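You operate a simulated robot arm through the tools that you are given. There is no shell and no other tool.

You are at the controls of a simulated robot arm. One attempt, no reset.

Task
Empty the blue saucer under the white pot, then set the pot back.
Fine: stand the pot between the saucers and the jug meanwhile; tip the water into the teal jug; the saucer goes back where it stood, the pot on it; spill nothing; leave the other saucer on the bench and its pot alone. Set down upright: white pot.

The check looks at the end state, three seconds after you hand in, the way a careful person would. Anything else that was tipped, shoved, dropped, spilled or broken makes it a failure.

Robot
A 6-joint arm with a two-finger gripper, fixed in place. Base frame: the origin is on the floor under the middle of its stand, x ahead of it, y to its left, z up. Lengths are in m, angles in degrees, forces in N, time in s.
It reaches about 1.572 m from its shoulder. Its first joint turns from -166.0 to 166.0 degrees. Payload 2.45 kg.
The TCP is the grasp point between the finger pads, 0.02 m short of the fingertips. In the tool frame z runs along the fingers and y along their closing line. The gripper opens to 0.14 m; its body begins 0.168 m behind the TCP.
Orientation is that of the tool frame in the base frame, as a unit quaternion [w, x, y, z]. With the fingers straight down and closing along the base's y, the tool's x points along the base's -x, its y along +y and its z along -z.

Tools
- The arm moves only by the tool drive_tool. Its argument "rows" is a list of rows, each an object of numbers (a shift or turn left out is 0, a gripper value left out holds the last): "wx", "wy", "wz": the turn, a rotation vector about the base's x, y, z in rad; "dx", "dy", "dz": the shift along the base's x, y, z in m; "hand": the gripper command, from -1 (shut) to 1 (fully open), values between in proportion. In form: [{"wx": .., "wy": .., "wz": .., "dx": .., "dy": .., "dz": .., "hand": ..}, ...]. A call has 1 to 20 rows; each row is the pose to reach, as a shift and turn from the pose commanded when the call began. Rows are played at 5 a second. More than 0.05 m and 8.6 degrees between two rows, or a gripper value outside its range, and nothing of the call is played. A pose out of reach is approached as far as the arm can. The call stops where the force on the tool passes 40 N (or 10 N more than at its start, if that is more) or the arm is blocked; 0.2 s more then pass. Each finger travels about 0.045 m/s and halts on what it meets, pressing with about 43 N; the grip force reading is that of the motor and also rises with nothing between the fingers. The clock runs only during rows and for 0.2 s after the last one: add rows that repeat a pose to give the fingers time. It gives the time, the measured TCP pose, the force on the tool (base axes), the opening and the grip force at its end, in the units of the frame above (readings bear some noise), with the torque about the TCP (base axes, N m) and any sound that the robot's microphone picked up, and new pictures: "show" is both (left out), scene, wrist or none.
- Cameras (640 x 400 px; columns grow to the right, rows downward): "scene" is fixed at [0.0526, 0.4985, 1.3646]; the picture's right is [-0.29, -0.96, 0.00], its down [-0.40, 0.12, -0.91] and it looks along [0.87, -0.27, -0.42] (base axes); focal length 344 px, centre (320, 200). "wrist" rides on the gripper at [0.078, 0.011, -0.209] in the tool frame; the picture's right is [-0.14, 0.99, 0.00], its down [-0.92, -0.13, -0.37] and it looks along [-0.37, -0.05, 0.93] (tool axes); focal length 280 px, centre (320, 200). There is no depth. A picture from a camera that has moved, and an enlarged one, comes with that camera's place and axes in the base frame and with its lens.
- inspect(camera, box): a new picture of the part [left, top, right, bottom] of that camera's present view, enlarged. It takes no simulated time.
- finish_job(): hands the job in; it is judged then, once.

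Nothing tells you positions but the pictures and the camera data. Unless the task says otherwise, let go and move clear before handing in.

The tools are called after "Emit:" by a JSON object that holds its "method" and its "body". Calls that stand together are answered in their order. drive_tool: Moves the arm, as the interface text tells. Its arguments: {"type":"object","properties":{"rows":{"type":"array"},"show":{"type":"string","enum":["both","scene","wrist","none"]}},"required":["rows"]} The other tools are called the same way: inspect (camera, box) takes an enlarged picture of a part of a camera's view; finish_job () hands the job in.

At the start:

```text
time_s: 0.0
ee_pos: [0.6352, 0.4059, 1.2052]
ee_rot: [0.001, 0.0, 1.0, 0.001]
ft_force: [0.6, 0.5, -0.4]
torque: [-0.05, 0.02, -0.02]
grip_width: 0.1401
grasp_force: 0.1
```

scene: 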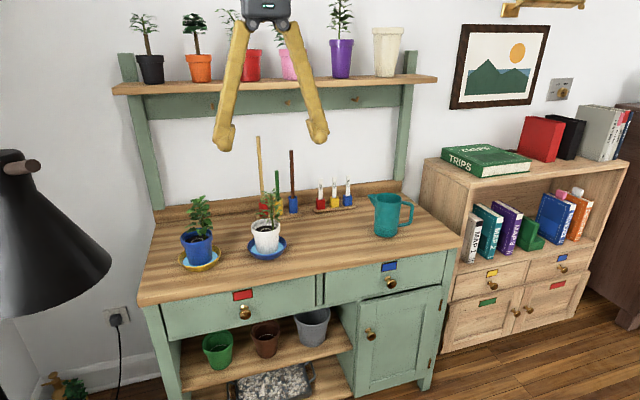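
wrist: 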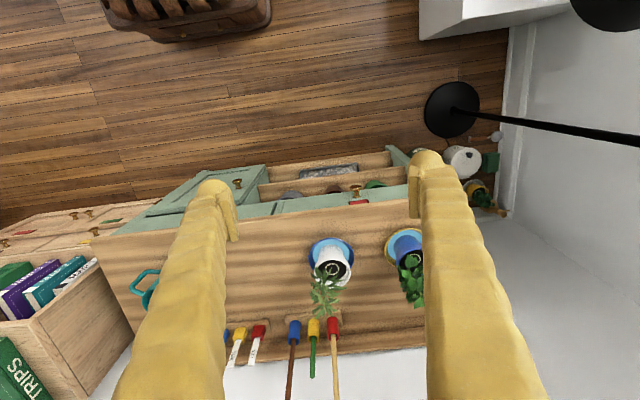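

I see a potting bench with a white pot on a blue saucer, a blue pot on a yellow saucer to its left, and a teal jug to the right. First I take closer looks to locate everything.

Emit:
{"method": "inspect", "body": {"camera": "scene", "box": [140, 130, 460, 330]}}

Emit:
{"method": "inspect", "body": {"camera": "scene", "box": [220, 180, 320, 280]}}

Emit:
{"method": "inspect", "body": {"camera": "scene", "box": [340, 170, 440, 250]}}

Emit:
{"method": "inspect", "body": {"camera": "wrist", "box": [220, 180, 440, 360]}}

```text
2.00 times, centred on (300, 230) of scene
camera zoom: at [0.0526, 0.4985, 1.3646], right [-0.29, -0.96, 0.0], down [-0.4, 0.12, -0.91], along [0.87, -0.27, -0.42], focal length 687 px, centre (360, 140)
```

zoom: 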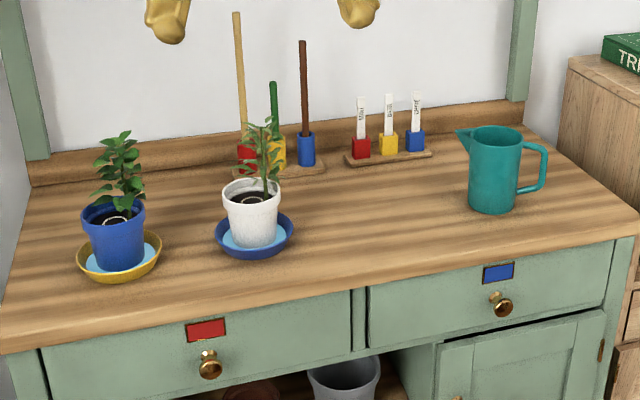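

```text
4.00 times, centred on (270, 230) of scene
camera zoom: at [0.0526, 0.4985, 1.3646], right [-0.29, -0.96, 0.0], down [-0.4, 0.12, -0.91], along [0.87, -0.27, -0.42], focal length 1374 px, centre (520, 80)
```

zoom: 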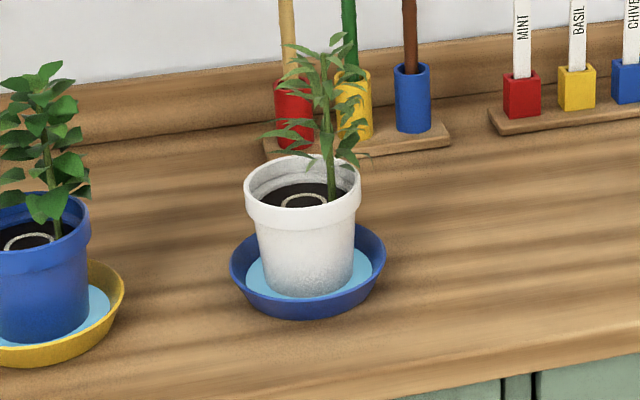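

```text
5.00 times, centred on (390, 210) of scene
camera zoom: at [0.0526, 0.4985, 1.3646], right [-0.29, -0.96, 0.0], down [-0.4, 0.12, -0.91], along [0.87, -0.27, -0.42], focal length 1718 px, centre (-30, 150)
```

zoom: 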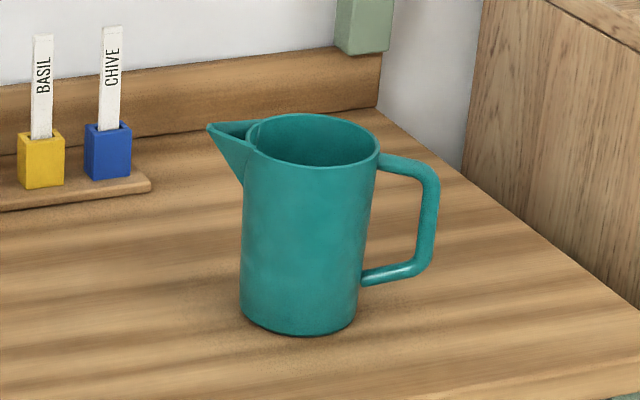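

```text
2.22 times, centred on (330, 270) of wrist
camera zoom: at [0.5564, 0.4163, 1.4156], right [0.14, 0.99, 0.0], down [0.92, -0.13, 0.37], along [0.37, -0.05, -0.93], focal length 623 px, centre (298, 44)
```

zoom: 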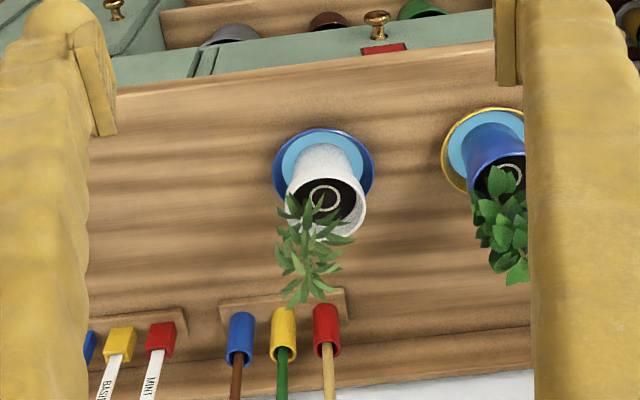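

The white pot's rim seems to be near (0.966, 0.389, 0.860). The blue saucer's rim is near (0.975, 0.387, 0.784) and about 0.12 m across, and the jug is near (0.98, -0.03). I'll move in front of and above the pot for a closer look before grasping.

Emit:
{"method": "drive_tool", "body": {"rows": [{"dx": 0.027, "dy": -0.002, "dz": -0.019, "hand": 1}, {"dx": 0.054, "dy": -0.004, "dz": -0.038}, {"dx": 0.081, "dy": -0.007, "dz": -0.056}, {"dx": 0.108, "dy": -0.009, "dz": -0.075}, {"dx": 0.135, "dy": -0.011, "dz": -0.094}, {"dx": 0.162, "dy": -0.013, "dz": -0.112}, {"dx": 0.189, "dy": -0.016, "dz": -0.131}, {"dx": 0.215, "dy": -0.018, "dz": -0.15}, {"dx": 0.215, "dy": -0.018, "dz": -0.15}], "show": "both"}}

```text
time_s: 2.0
ee_pos: [0.8509, 0.3877, 1.0567]
ee_rot: [0.0, 0.0, 1.0, 0.001]
ft_force: [0.3, 0.9, 0.1]
torque: [-0.02, -0.02, 0.02]
grip_width: 0.1398
grasp_force: 0.0
camera wrist: at [0.7714, 0.398, 1.2656], right [0.14, 0.99, 0.0], down [0.92, -0.13, 0.37], along [0.37, -0.05, -0.93], focal length 280 px, centre (320, 200)
```

scene: 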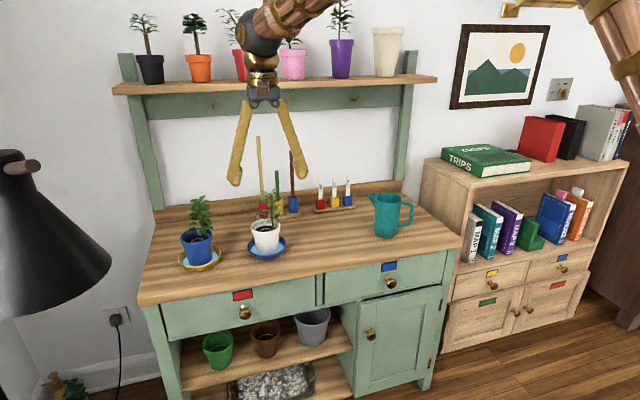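
wrist: 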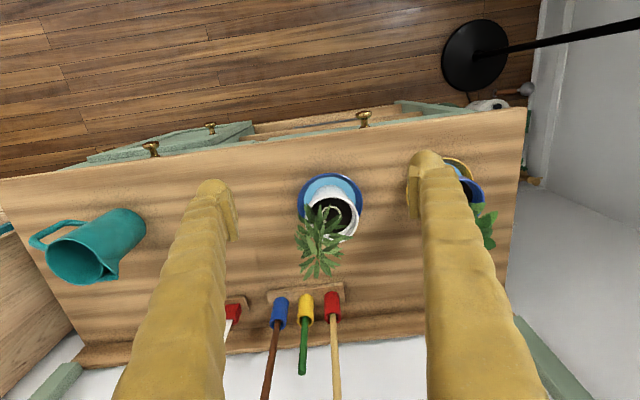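

The arm went where I commanded, and the jug, white pot and both saucers are all in the wrist view. I'll zoom in to refine the positions.

Emit:
{"method": "inspect", "body": {"camera": "wrist", "box": [270, 150, 390, 290]}}

Emit:
{"method": "inspect", "body": {"camera": "wrist", "box": [10, 190, 170, 300]}}

Emit:
{"method": "inspect", "body": {"camera": "scene", "box": [235, 190, 305, 270]}}

Emit:
{"method": "inspect", "body": {"camera": "wrist", "box": [400, 130, 520, 260]}}

```text
2.86 times, centred on (330, 220) of wrist
camera zoom: at [0.7714, 0.398, 1.2656], right [0.14, 0.99, 0.0], down [0.92, -0.13, 0.37], along [0.37, -0.05, -0.93], focal length 801 px, centre (291, 143)
```

zoom: 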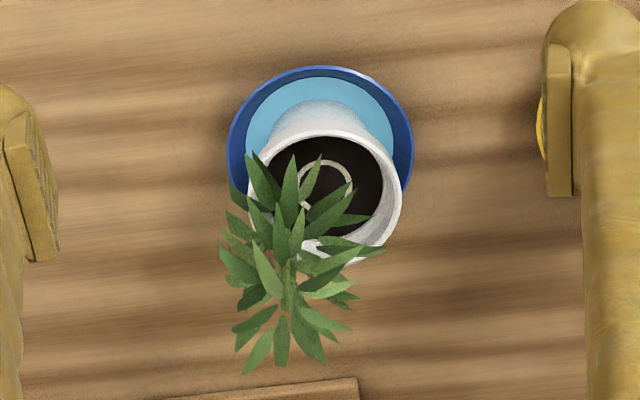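

```text
3.64 times, centred on (90, 245) of wrist
camera zoom: at [0.7714, 0.398, 1.2656], right [0.14, 0.99, 0.0], down [0.92, -0.13, 0.37], along [0.37, -0.05, -0.93], focal length 1020 px, centre (1156, 36)
```

zoom: 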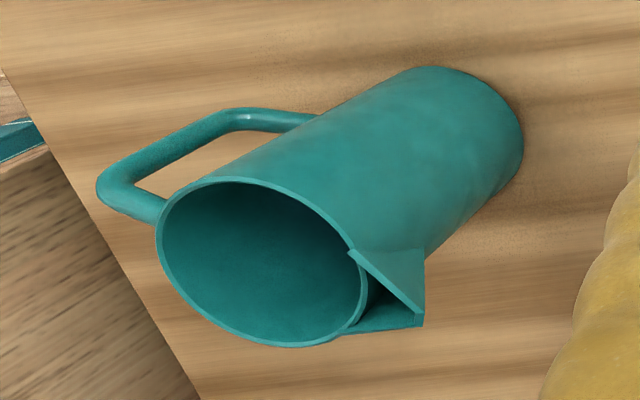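

```text
5.00 times, centred on (270, 230) of scene
camera zoom: at [0.0526, 0.4985, 1.3646], right [-0.29, -0.96, 0.0], down [-0.4, 0.12, -0.91], along [0.87, -0.27, -0.42], focal length 1718 px, centre (570, 50)
```

zoom: 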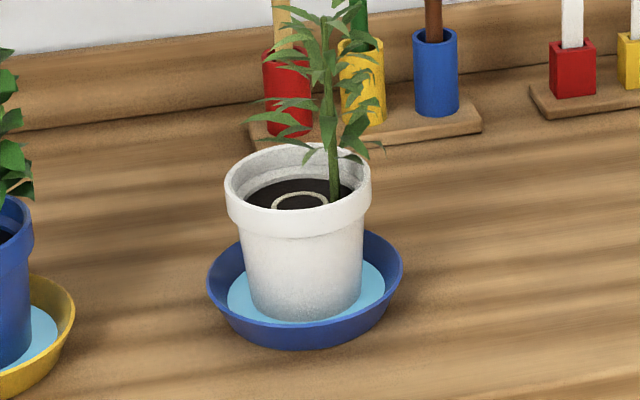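

```text
3.08 times, centred on (460, 195) of wrist
camera zoom: at [0.7714, 0.398, 1.2656], right [0.14, 0.99, 0.0], down [0.92, -0.13, 0.37], along [0.37, -0.05, -0.93], focal length 863 px, centre (-111, 215)
```

zoom: 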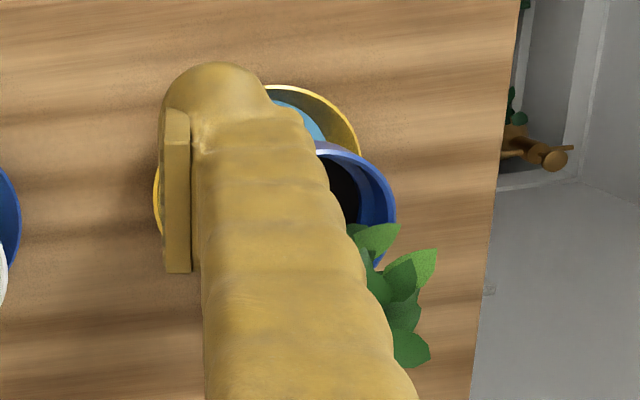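

The pot rim is centred at about (0.967, 0.389, 0.861) and is about 0.087 m across. The saucer is concentric with it. I'll zoom further on the saucer and the jug to fix the bench height.

Emit:
{"method": "inspect", "body": {"camera": "scene", "box": [250, 225, 290, 265]}}

Emit:
{"method": "inspect", "body": {"camera": "scene", "box": [365, 185, 425, 245]}}

Emit:
{"method": "inspect", "body": {"camera": "scene", "box": [175, 185, 225, 275]}}

Emit:
{"method": "inspect", "body": {"camera": "scene", "box": [220, 60, 320, 200]}}

```text
10.00 times, centred on (270, 245) of scene
camera zoom: at [0.0526, 0.4985, 1.3646], right [-0.29, -0.96, 0.0], down [-0.4, 0.12, -0.91], along [0.87, -0.27, -0.42], focal length 3436 px, centre (820, -250)
```

zoom: 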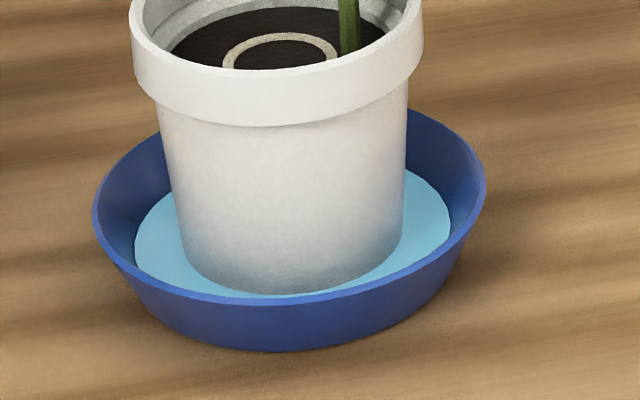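

```text
6.67 times, centred on (395, 215) of scene
camera zoom: at [0.0526, 0.4985, 1.3646], right [-0.29, -0.96, 0.0], down [-0.4, 0.12, -0.91], along [0.87, -0.27, -0.42], focal length 2291 px, centre (-180, 100)
```

zoom: 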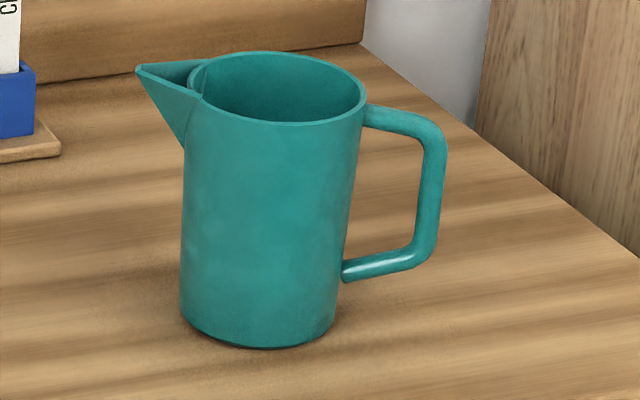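

```text
4.44 times, centred on (200, 230) of scene
camera zoom: at [0.0526, 0.4985, 1.3646], right [-0.29, -0.96, 0.0], down [-0.4, 0.12, -0.91], along [0.87, -0.27, -0.42], focal length 1527 px, centre (853, 67)
```

zoom: 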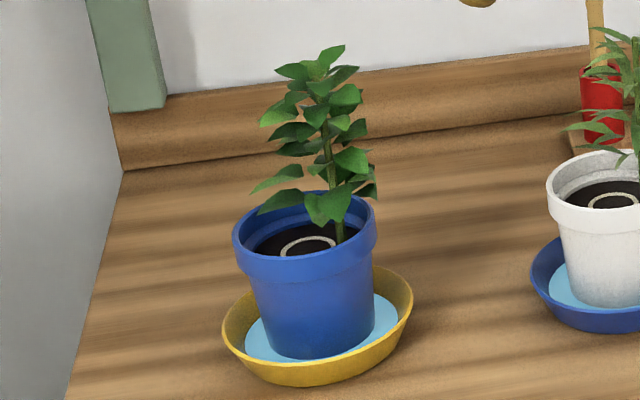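

```text
2.86 times, centred on (270, 130) of scene
camera zoom: at [0.0526, 0.4985, 1.3646], right [-0.29, -0.96, 0.0], down [-0.4, 0.12, -0.91], along [0.87, -0.27, -0.42], focal length 982 px, centre (463, 400)
```

zoom: 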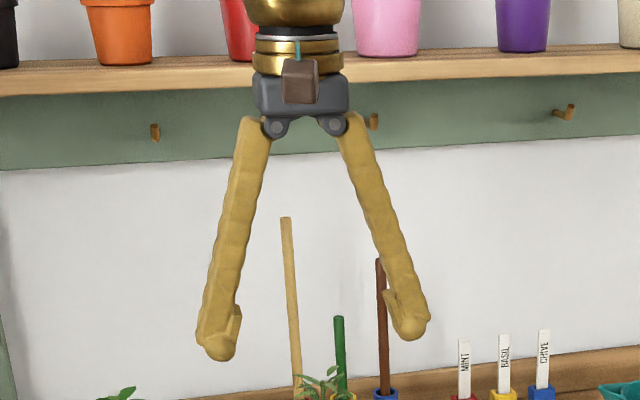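

The bench top is at about z = 0.766, the saucer rim at about 0.793, and the pot collar spans about 0.841–0.861. I'll pitch the hand 45° forward so the fingers come in beside the collar from the front and miss the plant, then stop short to check alignment.

Emit:
{"method": "drive_tool", "body": {"rows": [{"wy": -0.131, "dx": -0.01, "dz": -0.015, "dy": 0.001, "hand": 1}, {"wy": -0.262, "dx": -0.01, "dz": -0.03, "dy": 0.001}, {"wy": -0.393, "dx": -0.005, "dz": -0.05, "dy": 0.001}, {"wy": -0.524, "dx": 0.0, "dz": -0.07, "dy": 0.001}, {"wy": -0.655, "dx": 0.01, "dz": -0.09, "dy": 0.001}, {"wy": -0.785, "dx": 0.018, "dz": -0.106, "dy": 0.001}, {"wy": -0.785, "dx": 0.018, "dz": -0.106, "dy": 0.001}], "show": "both"}}

```text
time_s: 3.6
ee_pos: [0.8681, 0.3883, 0.9488]
ee_rot: [0.383, -0.001, 0.924, 0.001]
ft_force: [-0.7, 0.1, 0.0]
torque: [-0.01, -0.02, 0.01]
grip_width: 0.1398
grasp_force: 0.0
camera wrist: at [0.6641, 0.3997, 1.0429], right [0.1, 0.99, 0.1], down [0.39, -0.13, 0.91], along [0.92, -0.05, -0.4], focal length 280 px, centre (320, 200)
```

scene: 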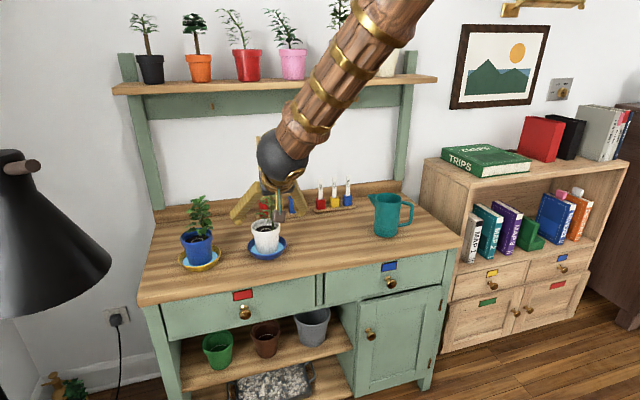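
wrist: 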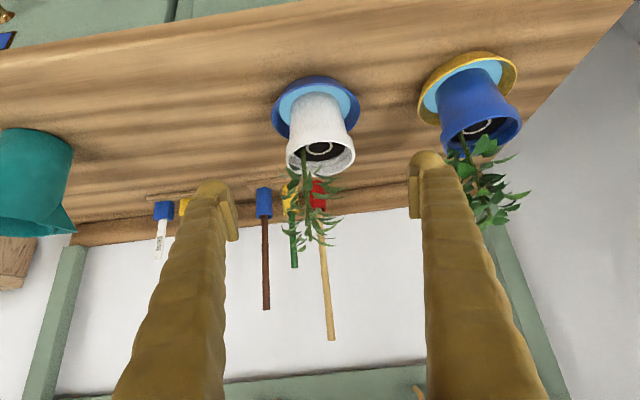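

Alignment looks right: the pot is centred between the fingers. I'll narrow the opening slightly to clear the blue pot, then slide in along the tool axis to the collar.

Emit:
{"method": "drive_tool", "body": {"rows": [{"hand": 0.7}, {"dx": 0.02, "dz": -0.02, "hand": 0.7}, {"dx": 0.04, "dz": -0.04}, {"dx": 0.06, "dz": -0.06}, {"dx": 0.075, "dz": -0.075}, {"dx": 0.09, "dz": -0.09}, {"dx": 0.099, "dz": -0.099}, {"dx": 0.099, "dz": -0.099}], "show": "both"}}

```text
time_s: 5.4
ee_pos: [0.9679, 0.3895, 0.8514]
ee_rot: [0.383, 0.0, 0.924, 0.0]
ft_force: [-0.3, -0.1, 0.1]
torque: [0.0, -0.02, -0.01]
grip_width: 0.1191
grasp_force: 0.0
camera wrist: at [0.7638, 0.3995, 0.9437], right [0.1, 0.99, 0.1], down [0.39, -0.13, 0.91], along [0.92, -0.05, -0.4], focal length 280 px, centre (320, 200)
```

scene: 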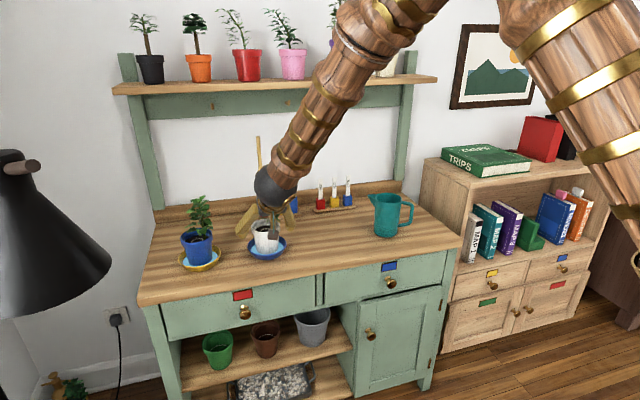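
wrist: 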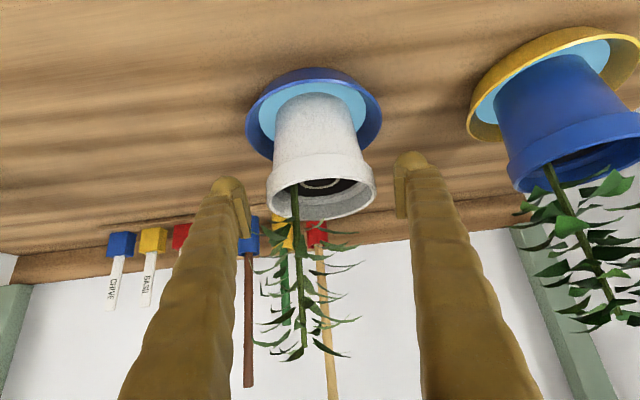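

The collar is centred between the pads. Closing now.

Emit:
{"method": "drive_tool", "body": {"rows": [{"hand": -1}, {"hand": -1}, {"hand": -1}, {"hand": -1}, {"hand": -1}, {"hand": -1}], "show": "both"}}

```text
time_s: 6.8
ee_pos: [0.9676, 0.3897, 0.85]
ee_rot: [0.383, 0.0, 0.924, -0.001]
ft_force: [-0.4, 1.6, 2.6]
torque: [0.01, 0.02, 0.03]
grip_width: 0.0927
grasp_force: 42.3
camera wrist: at [0.7637, 0.3995, 0.9438], right [0.1, 0.99, 0.1], down [0.39, -0.13, 0.91], along [0.92, -0.05, -0.4], focal length 280 px, centre (320, 200)
```

scene: 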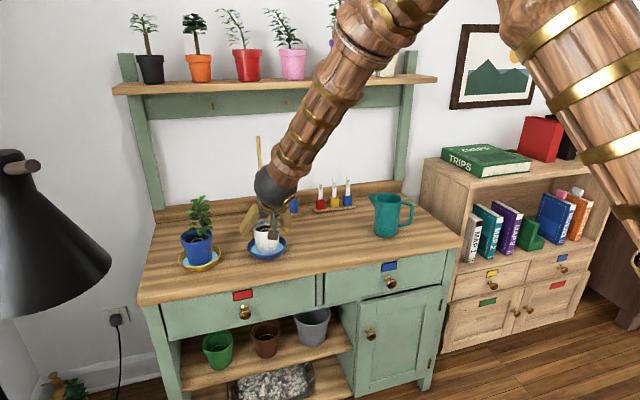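
wrist: 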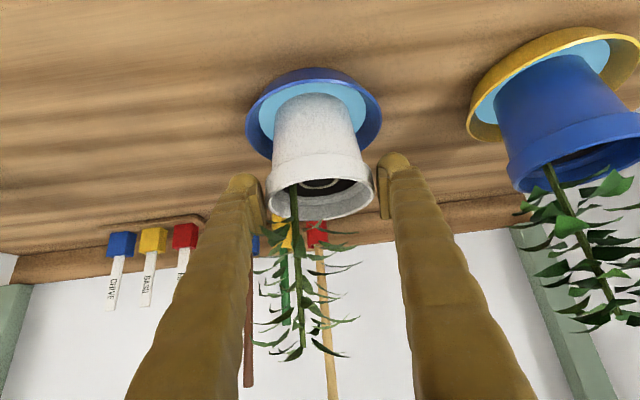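

The grip is firm at a width of 0.093 m. I'll lift slowly, straight up, and check that the saucer stays put.

Emit:
{"method": "drive_tool", "body": {"rows": [{"dz": 0.005, "hand": -1}, {"dz": 0.012}, {"dz": 0.02}, {"dz": 0.03}, {"dz": 0.04}, {"dz": 0.05}, {"dz": 0.05}], "show": "both"}}

Emit:
{"method": "inspect", "body": {"camera": "scene", "box": [220, 180, 320, 270]}}

```text
time_s: 8.4
ee_pos: [0.9685, 0.3887, 0.9002]
ee_rot: [0.382, -0.001, 0.924, 0.0]
ft_force: [-0.6, 0.5, -2.9]
torque: [-0.01, 0.06, 0.0]
grip_width: 0.0928
grasp_force: 43.3
camera wrist: at [0.7636, 0.3995, 0.9936], right [0.1, 0.99, 0.1], down [0.39, -0.13, 0.91], along [0.92, -0.05, -0.4], focal length 280 px, centre (320, 200)
```

scene: 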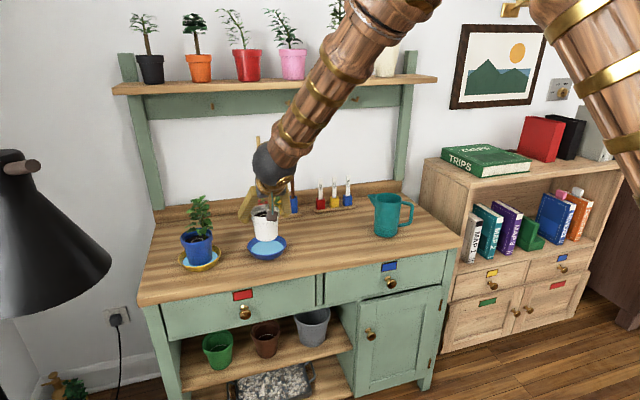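
wrist: 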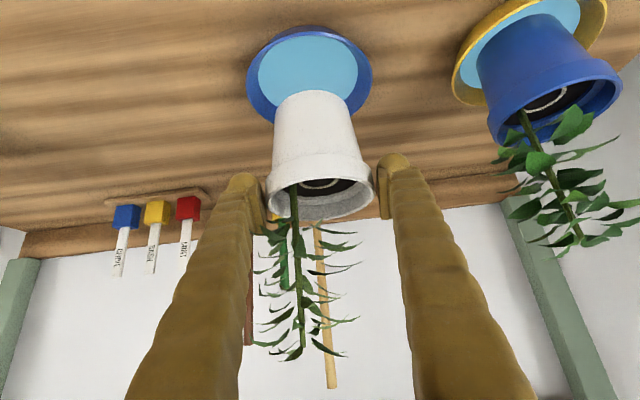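

```text
4.44 times, centred on (270, 225) of scene
camera zoom: at [0.0526, 0.4985, 1.3646], right [-0.29, -0.96, 0.0], down [-0.4, 0.12, -0.91], along [0.87, -0.27, -0.42], focal length 1527 px, centre (542, 89)
```

zoom: 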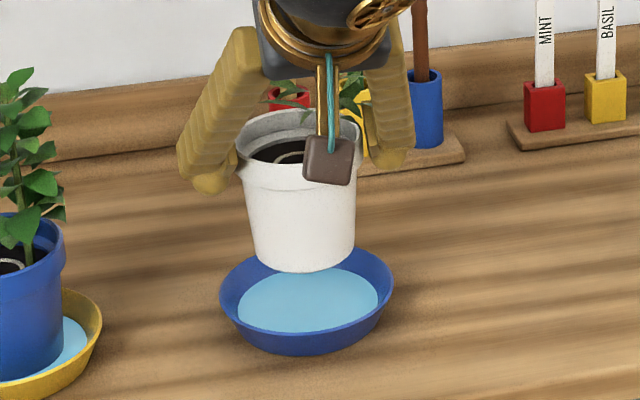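

The pot is up cleanly and the saucer hasn't moved. I'll carry the pot sideways to about y = 0.182, between the saucers and the jug.

Emit:
{"method": "drive_tool", "body": {"rows": [{"dy": -0.008, "hand": -1}, {"dy": -0.025}, {"dy": -0.045}, {"dy": -0.068}, {"dy": -0.091}, {"dy": -0.114}, {"dy": -0.137}, {"dy": -0.16}, {"dy": -0.182}, {"dy": -0.199}, {"dy": -0.207}, {"dy": -0.207}], "show": "both"}}

Emit:
{"method": "inspect", "body": {"camera": "scene", "box": [230, 180, 430, 280]}}

```text
time_s: 11.0
ee_pos: [0.9674, 0.1815, 0.8999]
ee_rot: [0.383, 0.0, 0.924, 0.0]
ft_force: [-0.5, 0.0, -3.3]
torque: [0.0, 0.05, 0.0]
grip_width: 0.0929
grasp_force: 43.2
camera wrist: at [0.7638, 0.192, 0.9937], right [0.1, 0.99, 0.1], down [0.39, -0.13, 0.91], along [0.92, -0.05, -0.4], focal length 280 px, centre (320, 200)
```

scene: 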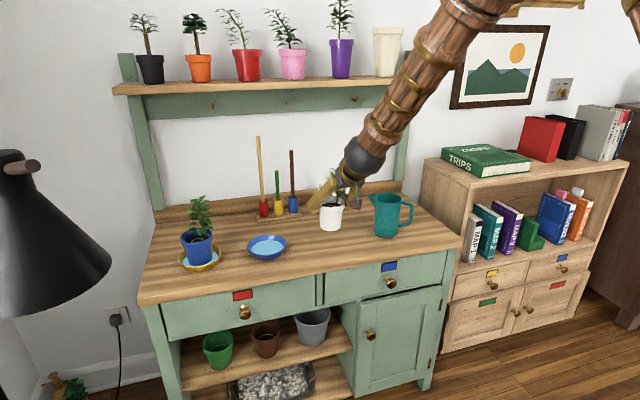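
wrist: 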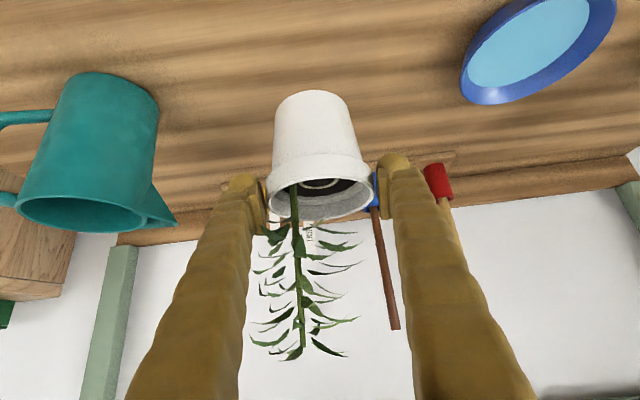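

```text
3.20 times, centred on (330, 230) of scene
camera zoom: at [0.0526, 0.4985, 1.3646], right [-0.29, -0.96, 0.0], down [-0.4, 0.12, -0.91], along [0.87, -0.27, -0.42], focal length 1100 px, centre (288, 104)
```

zoom: 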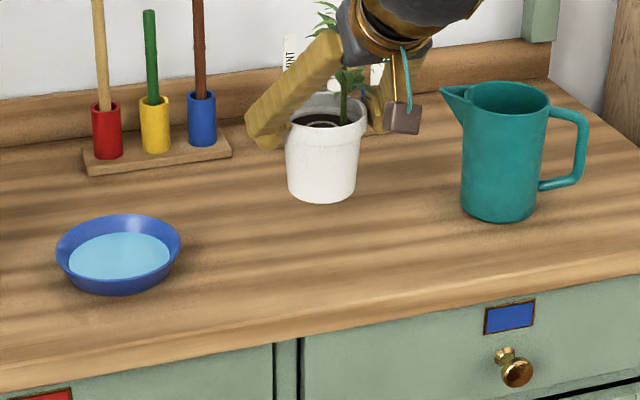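

The pot hangs upright and clear of the jug. I'll lower it gently, watching the force for contact.

Emit:
{"method": "drive_tool", "body": {"rows": [{"dz": -0.01, "hand": -1}, {"dz": -0.02}, {"dz": -0.03}, {"dz": -0.04}, {"dz": -0.046}, {"dz": -0.05}, {"dz": -0.05}], "show": "none"}}

```text
time_s: 12.6
ee_pos: [0.9665, 0.1806, 0.8512]
ee_rot: [0.383, -0.001, 0.924, 0.0]
ft_force: [-0.7, 0.4, -3.6]
torque: [0.01, 0.01, -0.04]
grip_width: 0.0932
grasp_force: 42.2
```

The pot is still hanging free at z = 0.850, as expected without the saucer floor under it. I'll continue down in 1 mm steps.

Emit:
{"method": "drive_tool", "body": {"rows": [{"dz": -0.001, "hand": -1}, {"dz": -0.002}, {"dz": -0.003}, {"dz": -0.003}], "show": "none"}}

```text
time_s: 13.6
ee_pos: [0.9681, 0.1819, 0.8476]
ee_rot: [0.383, -0.001, 0.924, 0.0]
ft_force: [-0.1, 0.7, -3.7]
torque: [-0.03, 0.03, 0.02]
grip_width: 0.0926
grasp_force: 42.5
```

Emit:
{"method": "drive_tool", "body": {"rows": [{"dz": -0.001, "hand": -1}, {"dz": -0.002}, {"dz": -0.002}], "show": "none"}}

```text
time_s: 14.4
ee_pos: [0.9686, 0.1809, 0.8456]
ee_rot: [0.383, 0.0, 0.924, 0.0]
ft_force: [0.0, 0.4, -3.8]
torque: [0.01, 0.03, 0.01]
grip_width: 0.0928
grasp_force: 43.1
```

Emit:
{"method": "drive_tool", "body": {"rows": [{"dz": -0.001, "hand": -1}, {"dz": -0.002}, {"dz": -0.002}], "show": "scene"}}

Emit:
{"method": "inspect", "body": {"camera": "scene", "box": [300, 190, 360, 240]}}

```text
time_s: 15.2
ee_pos: [0.9678, 0.1812, 0.8447]
ee_rot: [0.384, 0.0, 0.924, -0.001]
ft_force: [-4.0, -1.8, 16.8]
torque: [-0.27, 0.74, 0.06]
grip_width: 0.0929
grasp_force: 43.0
```

scene: 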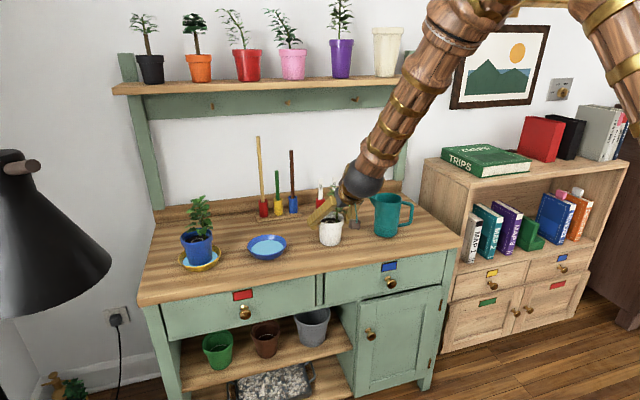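

```text
8.00 times, centred on (330, 215) of scene
camera zoom: at [0.0526, 0.4985, 1.3646], right [-0.29, -0.96, 0.0], down [-0.4, 0.12, -0.91], along [0.87, -0.27, -0.42], focal length 2749 px, centre (240, 80)
```

zoom: 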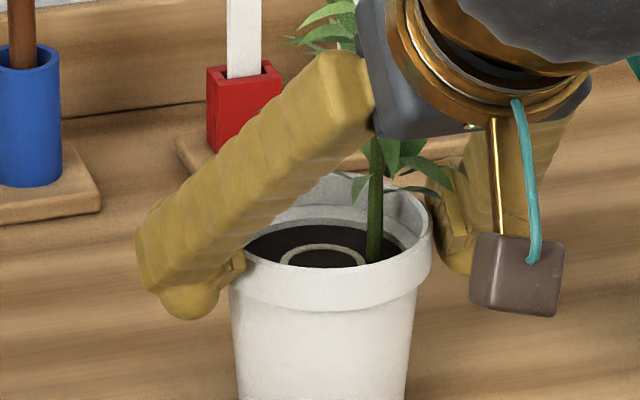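

Contact: the pot stands on the bench at TCP z of about 0.8447. I'll relieve the pressure by 1.5 mm, then open.

Emit:
{"method": "drive_tool", "body": {"rows": [{"dz": 0.001, "hand": -1}, {"dz": 0.0015, "hand": -1}, {"dz": 0.0015, "hand": 0.7}, {"dz": 0.0015, "hand": 0.7}, {"dz": 0.0015, "hand": 0.7}, {"dz": 0.0015, "hand": 0.7}, {"dz": 0.0015, "hand": 0.7}], "show": "both"}}

```text
time_s: 16.8
ee_pos: [0.9673, 0.1816, 0.8457]
ee_rot: [0.383, 0.0, 0.924, 0.0]
ft_force: [-0.1, -0.3, 0.6]
torque: [0.03, 0.03, -0.02]
grip_width: 0.1192
grasp_force: 0.1
camera wrist: at [0.7638, 0.1921, 0.9386], right [0.1, 0.99, 0.1], down [0.39, -0.13, 0.91], along [0.92, -0.05, -0.4], focal length 280 px, centre (320, 200)
```

scene: 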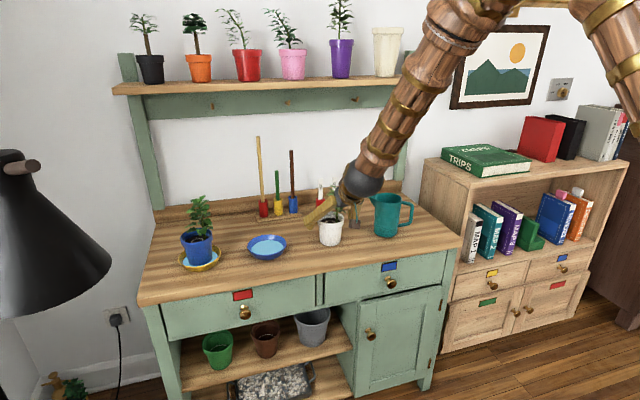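
wrist: 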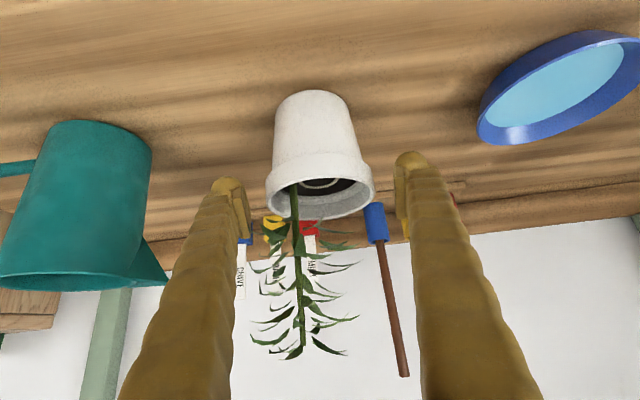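

The pot stands upright and free. I'll back the hand out along its axis.

Emit:
{"method": "drive_tool", "body": {"rows": [{"dx": -0.01, "dz": 0.01, "hand": 0.7}, {"dx": -0.03, "dz": 0.03}, {"dx": -0.055, "dz": 0.055}, {"dx": -0.08, "dz": 0.08}, {"dx": -0.105, "dz": 0.105}, {"dx": -0.13, "dz": 0.13}, {"dx": -0.13, "dz": 0.13}], "show": "both"}}

Emit:
{"method": "inspect", "body": {"camera": "scene", "box": [300, 170, 420, 260]}}

Emit:
{"method": "inspect", "body": {"camera": "scene", "box": [245, 230, 290, 265]}}

```text
time_s: 18.4
ee_pos: [0.8381, 0.181, 0.9742]
ee_rot: [0.383, -0.002, 0.924, 0.001]
ft_force: [0.1, 0.6, 1.2]
torque: [0.01, -0.02, -0.04]
grip_width: 0.1189
grasp_force: 0.0
camera wrist: at [0.6339, 0.1925, 1.0686], right [0.1, 0.99, 0.1], down [0.39, -0.13, 0.91], along [0.92, -0.05, -0.4], focal length 280 px, centre (320, 200)
```

scene: 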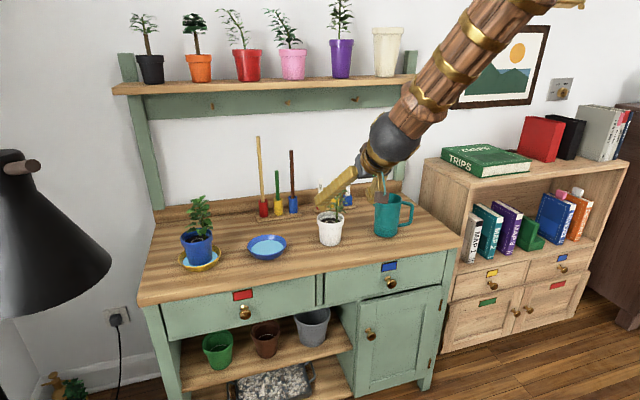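
wrist: 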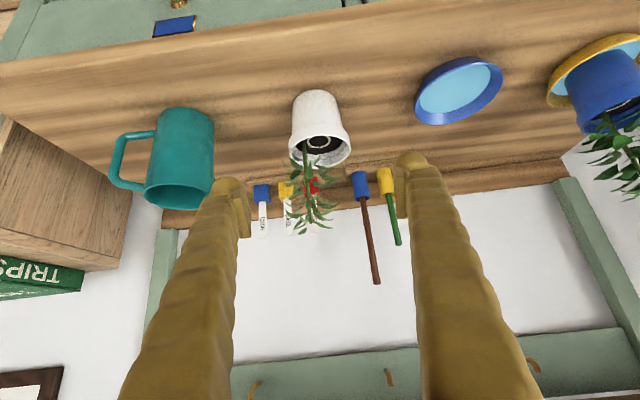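

```text
4.44 times, centred on (360, 215) of scene
camera zoom: at [0.0526, 0.4985, 1.3646], right [-0.29, -0.96, 0.0], down [-0.4, 0.12, -0.91], along [0.87, -0.27, -0.42], focal length 1527 px, centre (142, 133)
```

zoom: 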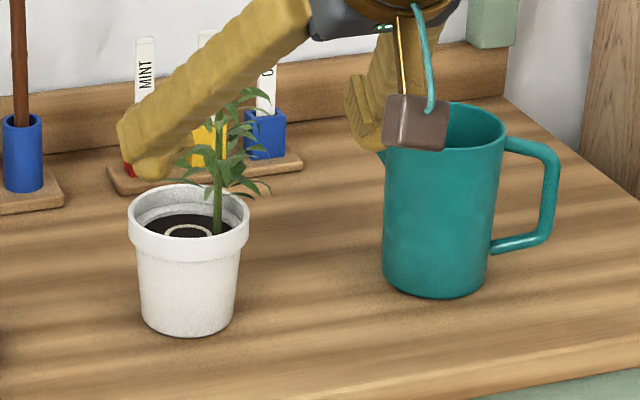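

```text
11.43 times, centred on (268, 248) of scene
camera zoom: at [0.0526, 0.4985, 1.3646], right [-0.29, -0.96, 0.0], down [-0.4, 0.12, -0.91], along [0.87, -0.27, -0.42], focal length 3927 px, centre (920, -343)
```

zoom: 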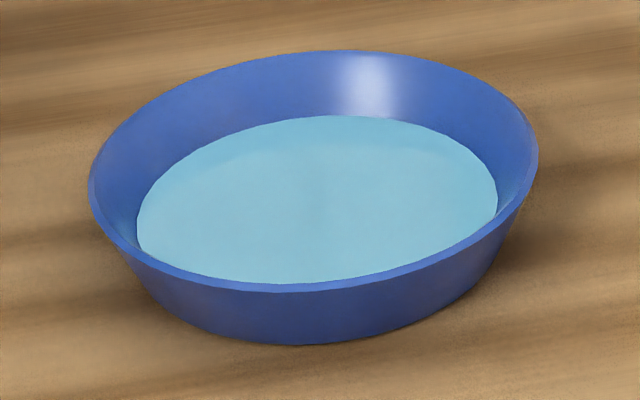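

The white pot stands upright on its own, and the saucer is fully exposed with its flared rim. I'll return the hand to vertical and move in front of the saucer.

Emit:
{"method": "drive_tool", "body": {"rows": [{"wy": 0.1, "dy": 0.02, "dz": 0.01, "hand": 1}, {"wy": 0.2, "dy": 0.05, "dz": 0.02}, {"wy": 0.32, "dy": 0.085, "dz": 0.03}, {"wy": 0.44, "dy": 0.12, "dz": 0.035}, {"wy": 0.56, "dy": 0.155, "dz": 0.035}, {"wy": 0.68, "dy": 0.185, "dz": 0.035}, {"wy": 0.785, "dy": 0.207, "dz": 0.035}, {"wy": 0.785, "dy": 0.207, "dz": 0.035, "dx": 0.02}, {"wy": 0.785, "dy": 0.207, "dz": 0.02, "dx": 0.05}, {"wy": 0.785, "dy": 0.207, "dz": 0.0, "dx": 0.085}, {"wy": 0.785, "dy": 0.207, "dz": -0.03, "dx": 0.115}, {"wy": 0.785, "dy": 0.207, "dz": -0.06, "dx": 0.132}, {"wy": 0.785, "dy": 0.207, "dz": -0.06, "dx": 0.132}], "show": "both"}}

Emit:
{"method": "inspect", "body": {"camera": "wrist", "box": [210, 90, 430, 240]}}

```text
time_s: 21.2
ee_pos: [0.9694, 0.3889, 0.9157]
ee_rot: [0.0, 0.0, 1.0, 0.001]
ft_force: [0.1, -0.6, -0.8]
torque: [0.02, 0.03, -0.01]
grip_width: 0.1399
grasp_force: 0.1
out of reach, approached as far as the arm can: row 1
camera wrist: at [0.891, 0.3996, 1.125], right [0.14, 0.99, 0.0], down [0.92, -0.13, 0.37], along [0.37, -0.05, -0.93], focal length 280 px, centre (320, 200)
```

scene: 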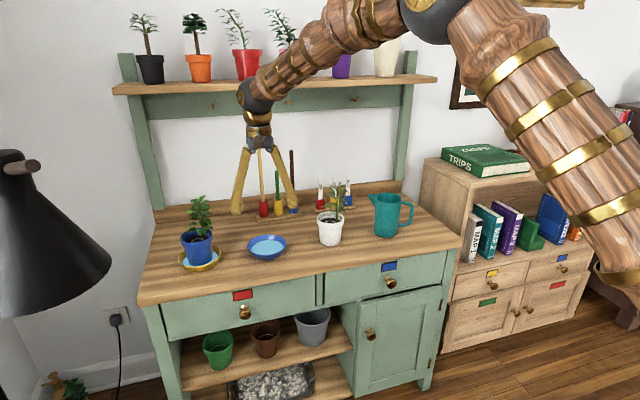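
wrist: 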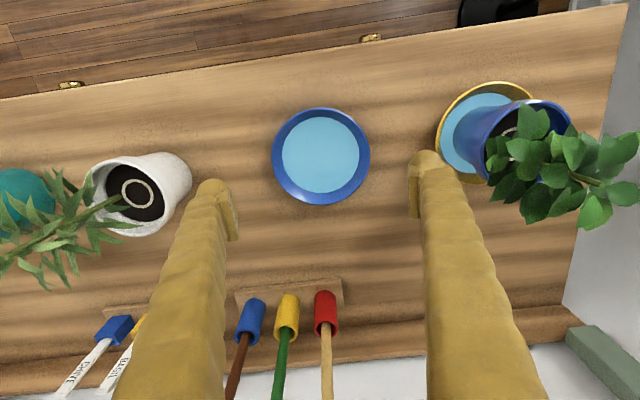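

```text
2.67 times, centred on (320, 165) of wrist
camera zoom: at [0.891, 0.3996, 1.125], right [0.14, 0.99, 0.0], down [0.92, -0.13, 0.37], along [0.37, -0.05, -0.93], focal length 748 px, centre (320, 293)
```

zoom: 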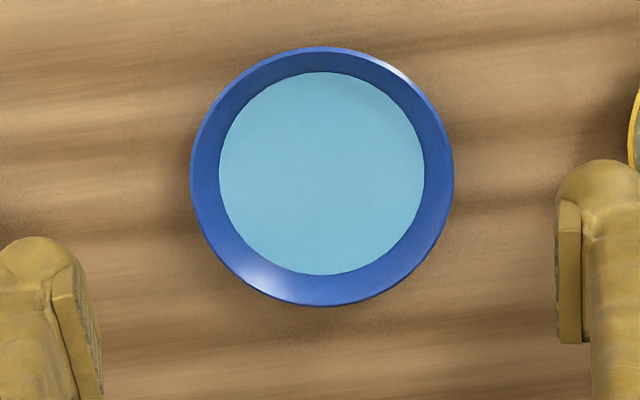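

The saucer centre is about (0.967, 0.390) and its rim about 0.12 m across, so it fits inside the 0.14 m opening. I'll descend vertically around it, stopping just above the grasp height.

Emit:
{"method": "drive_tool", "body": {"rows": [{"dx": -0.002, "dy": 0.001, "dz": -0.02, "hand": 1}, {"dx": -0.002, "dy": 0.001, "dz": -0.045}, {"dx": -0.002, "dy": 0.001, "dz": -0.07}, {"dx": -0.002, "dy": 0.001, "dz": -0.09}, {"dx": -0.002, "dy": 0.001, "dz": -0.105}, {"dx": -0.002, "dy": 0.001, "dz": -0.115}, {"dx": -0.002, "dy": 0.001, "dz": -0.115}], "show": "both"}}

Emit:
{"method": "inspect", "body": {"camera": "wrist", "box": [200, 110, 440, 270]}}

Emit:
{"method": "inspect", "body": {"camera": "scene", "box": [220, 190, 320, 270]}}

```text
time_s: 22.8
ee_pos: [0.9685, 0.39, 0.8002]
ee_rot: [0.0, 0.001, 1.0, 0.001]
ft_force: [-0.3, -0.2, 0.5]
torque: [0.01, -0.02, -0.02]
grip_width: 0.14
grasp_force: 0.1
camera wrist: at [0.8882, 0.4006, 1.01], right [0.14, 0.99, 0.0], down [0.92, -0.13, 0.37], along [0.37, -0.05, -0.93], focal length 280 px, centre (320, 200)
```

scene: 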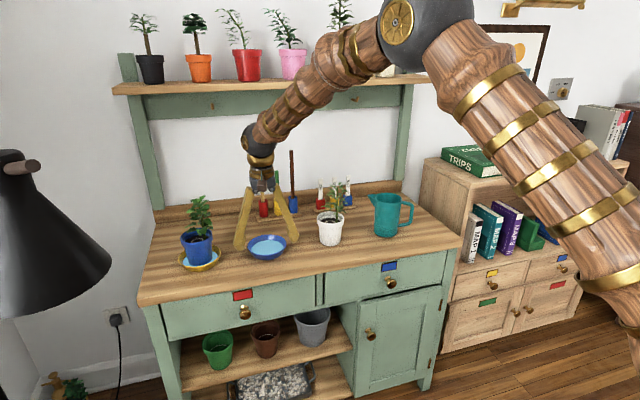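
wrist: 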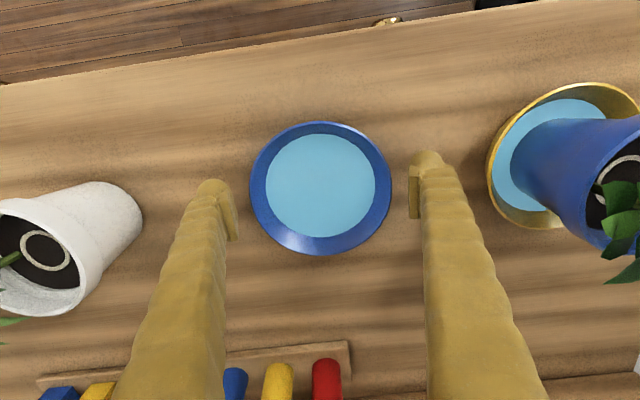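

```text
2.50 times, centred on (320, 190) of wrist
camera zoom: at [0.8882, 0.4006, 1.01], right [0.14, 0.99, 0.0], down [0.92, -0.13, 0.37], along [0.37, -0.05, -0.93], focal length 701 px, centre (320, 225)
```

zoom: 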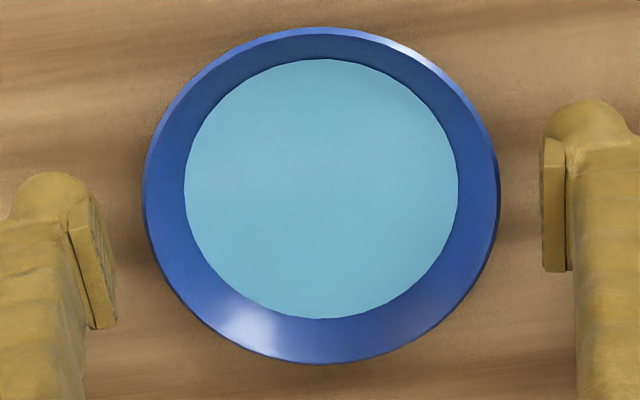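

```text
5.00 times, centred on (270, 230) of scene
camera zoom: at [0.0526, 0.4985, 1.3646], right [-0.29, -0.96, 0.0], down [-0.4, 0.12, -0.91], along [0.87, -0.27, -0.42], focal length 1718 px, centre (570, 50)
```

zoom: 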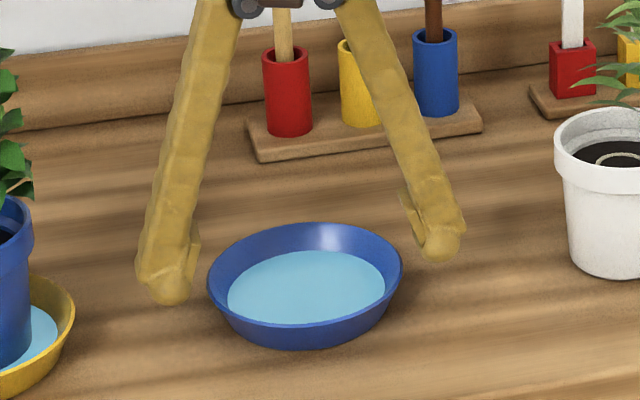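

The fingers straddle the saucer evenly. I'll nudge 2 mm back, lower the last centimetre, and check for contact with the bench.

Emit:
{"method": "drive_tool", "body": {"rows": [{"dx": -0.002, "dz": -0.003, "hand": 1}, {"dx": -0.002, "dz": -0.006}, {"dx": -0.002, "dz": -0.008}, {"dx": -0.002, "dz": -0.009}, {"dx": -0.002, "dz": -0.01}, {"dx": -0.002, "dz": -0.01}], "show": "scene"}}

Emit:
{"method": "inspect", "body": {"camera": "scene", "box": [230, 210, 310, 270]}}

```text
time_s: 24.2
ee_pos: [0.9658, 0.3897, 0.7906]
ee_rot: [0.0, 0.0, 1.0, 0.001]
ft_force: [1.5, 0.1, -0.4]
torque: [-0.04, 0.03, -0.01]
grip_width: 0.1398
grasp_force: 0.0
```

scene: 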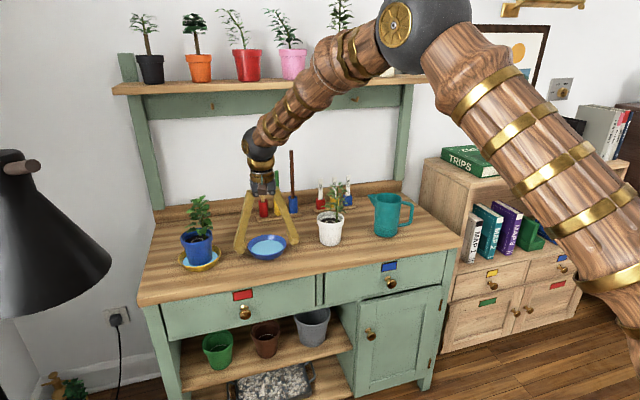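

```text
6.67 times, centred on (270, 240) of scene
camera zoom: at [0.0526, 0.4985, 1.3646], right [-0.29, -0.96, 0.0], down [-0.4, 0.12, -0.91], along [0.87, -0.27, -0.42], focal length 2291 px, centre (653, -67)
```

zoom: 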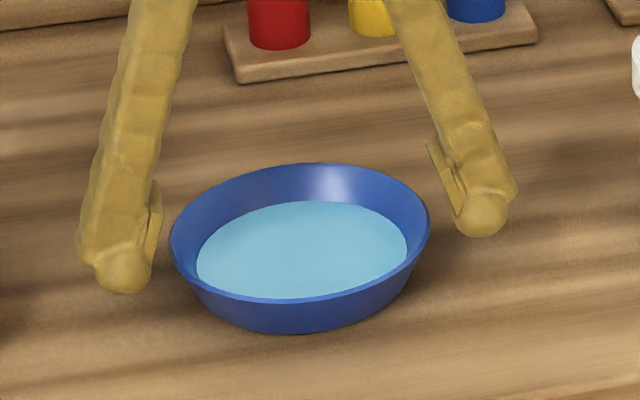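

No contact, and the rim sits inside the pads' height. I'll close gently in stages.

Emit:
{"method": "drive_tool", "body": {"rows": [{"hand": 0.88}, {"hand": 0.82}, {"hand": 0.78}, {"hand": 0.75}, {"hand": 0.72}, {"hand": 0.69}, {"hand": 0.66}, {"hand": 0.6}, {"hand": 0.4}, {"hand": 0.0}, {"hand": -1}, {"hand": -1}, {"hand": -1}], "show": "both"}}

Emit:
{"method": "inspect", "body": {"camera": "wrist", "box": [200, 110, 440, 270]}}

Emit:
{"method": "inspect", "body": {"camera": "scene", "box": [230, 210, 310, 270]}}

```text
time_s: 27.0
ee_pos: [0.9664, 0.3901, 0.79]
ee_rot: [0.0, 0.0, 1.0, 0.002]
ft_force: [0.2, 0.3, 0.2]
torque: [0.04, 0.01, 0.02]
grip_width: 0.1115
grasp_force: 43.4
camera wrist: at [0.8868, 0.4005, 1.0], right [0.14, 0.99, 0.0], down [0.92, -0.13, 0.37], along [0.37, -0.05, -0.93], focal length 280 px, centre (320, 200)
```

scene: 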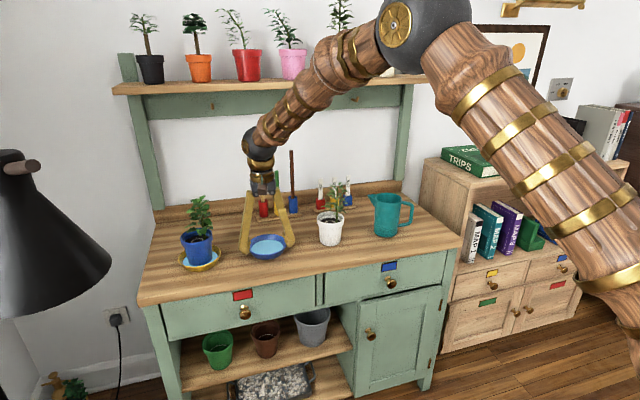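
wrist: 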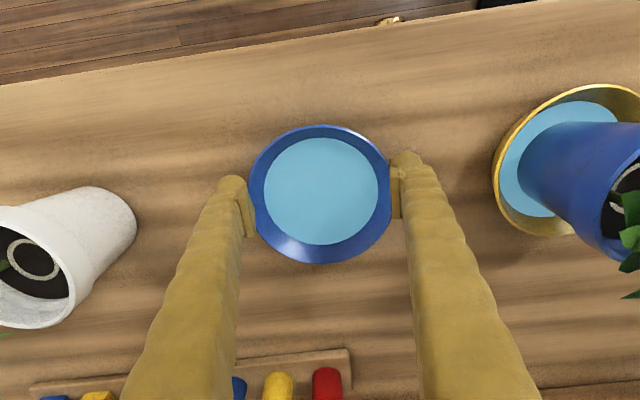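

```text
2.50 times, centred on (320, 190) of wrist
camera zoom: at [0.8868, 0.4005, 1.0], right [0.14, 0.99, 0.0], down [0.92, -0.13, 0.37], along [0.37, -0.05, -0.93], focal length 701 px, centre (320, 225)
```

zoom: 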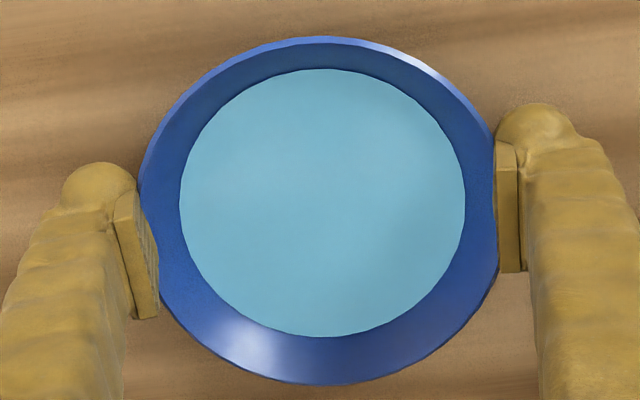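

```text
6.67 times, centred on (270, 240) of scene
camera zoom: at [0.0526, 0.4985, 1.3646], right [-0.29, -0.96, 0.0], down [-0.4, 0.12, -0.91], along [0.87, -0.27, -0.42], focal length 2291 px, centre (653, -67)
```

zoom: 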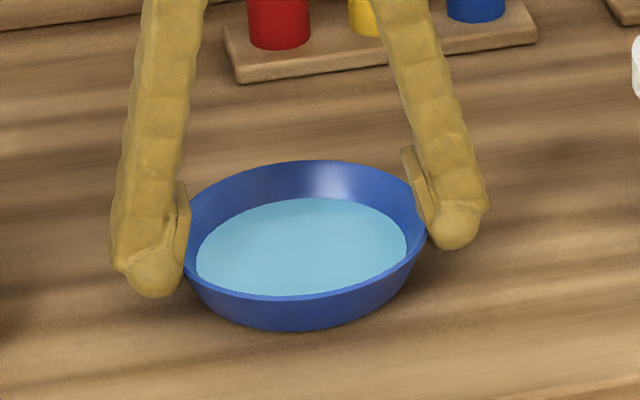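

The reported grip width (0.1115 m) is less than the rim width I see. I'll zoom in on the contact before lifting.

Emit:
{"method": "inspect", "body": {"camera": "scene", "box": [242, 225, 294, 260]}}

Emit:
{"method": "inspect", "body": {"camera": "wrist", "box": [210, 150, 290, 260]}}

Emit:
{"method": "inspect", "body": {"camera": "wrist", "box": [360, 130, 430, 230]}}

```text
11.43 times, centred on (268, 242) of scene
camera zoom: at [0.0526, 0.4985, 1.3646], right [-0.29, -0.96, 0.0], down [-0.4, 0.12, -0.91], along [0.87, -0.27, -0.42], focal length 3927 px, centre (914, -286)
```

zoom: 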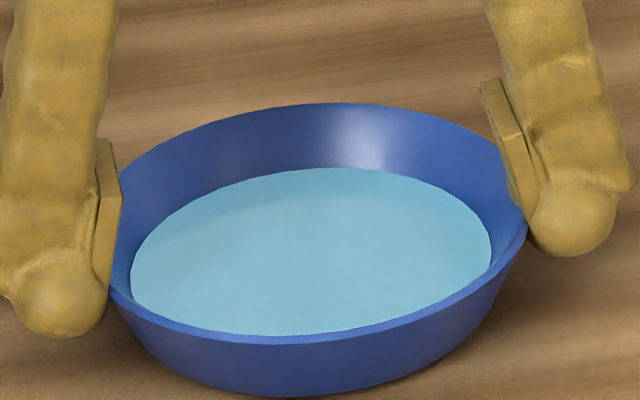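

```text
3.64 times, centred on (250, 205) of wrist
camera zoom: at [0.8868, 0.4005, 1.0], right [0.14, 0.99, 0.0], down [0.92, -0.13, 0.37], along [0.37, -0.05, -0.93], focal length 1020 px, centre (574, 182)
```

zoom: 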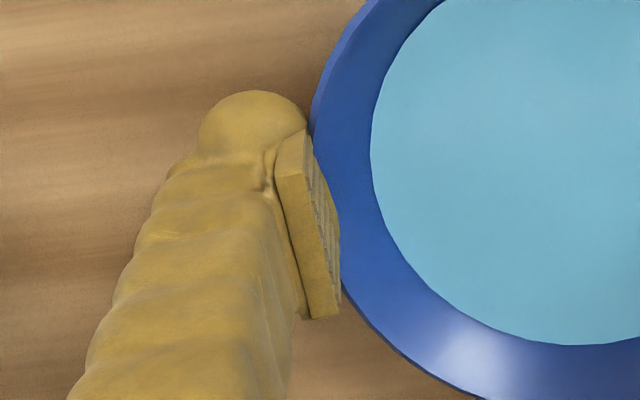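

```text
4.00 times, centred on (395, 180) of wrist
camera zoom: at [0.8868, 0.4005, 1.0], right [0.14, 0.99, 0.0], down [0.92, -0.13, 0.37], along [0.37, -0.05, -0.93], focal length 1122 px, centre (20, 280)
```

zoom: 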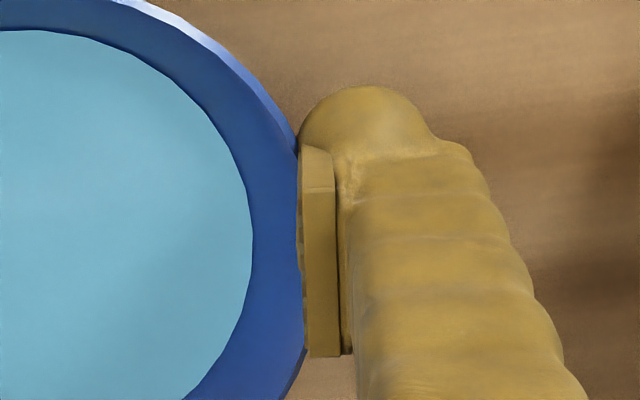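

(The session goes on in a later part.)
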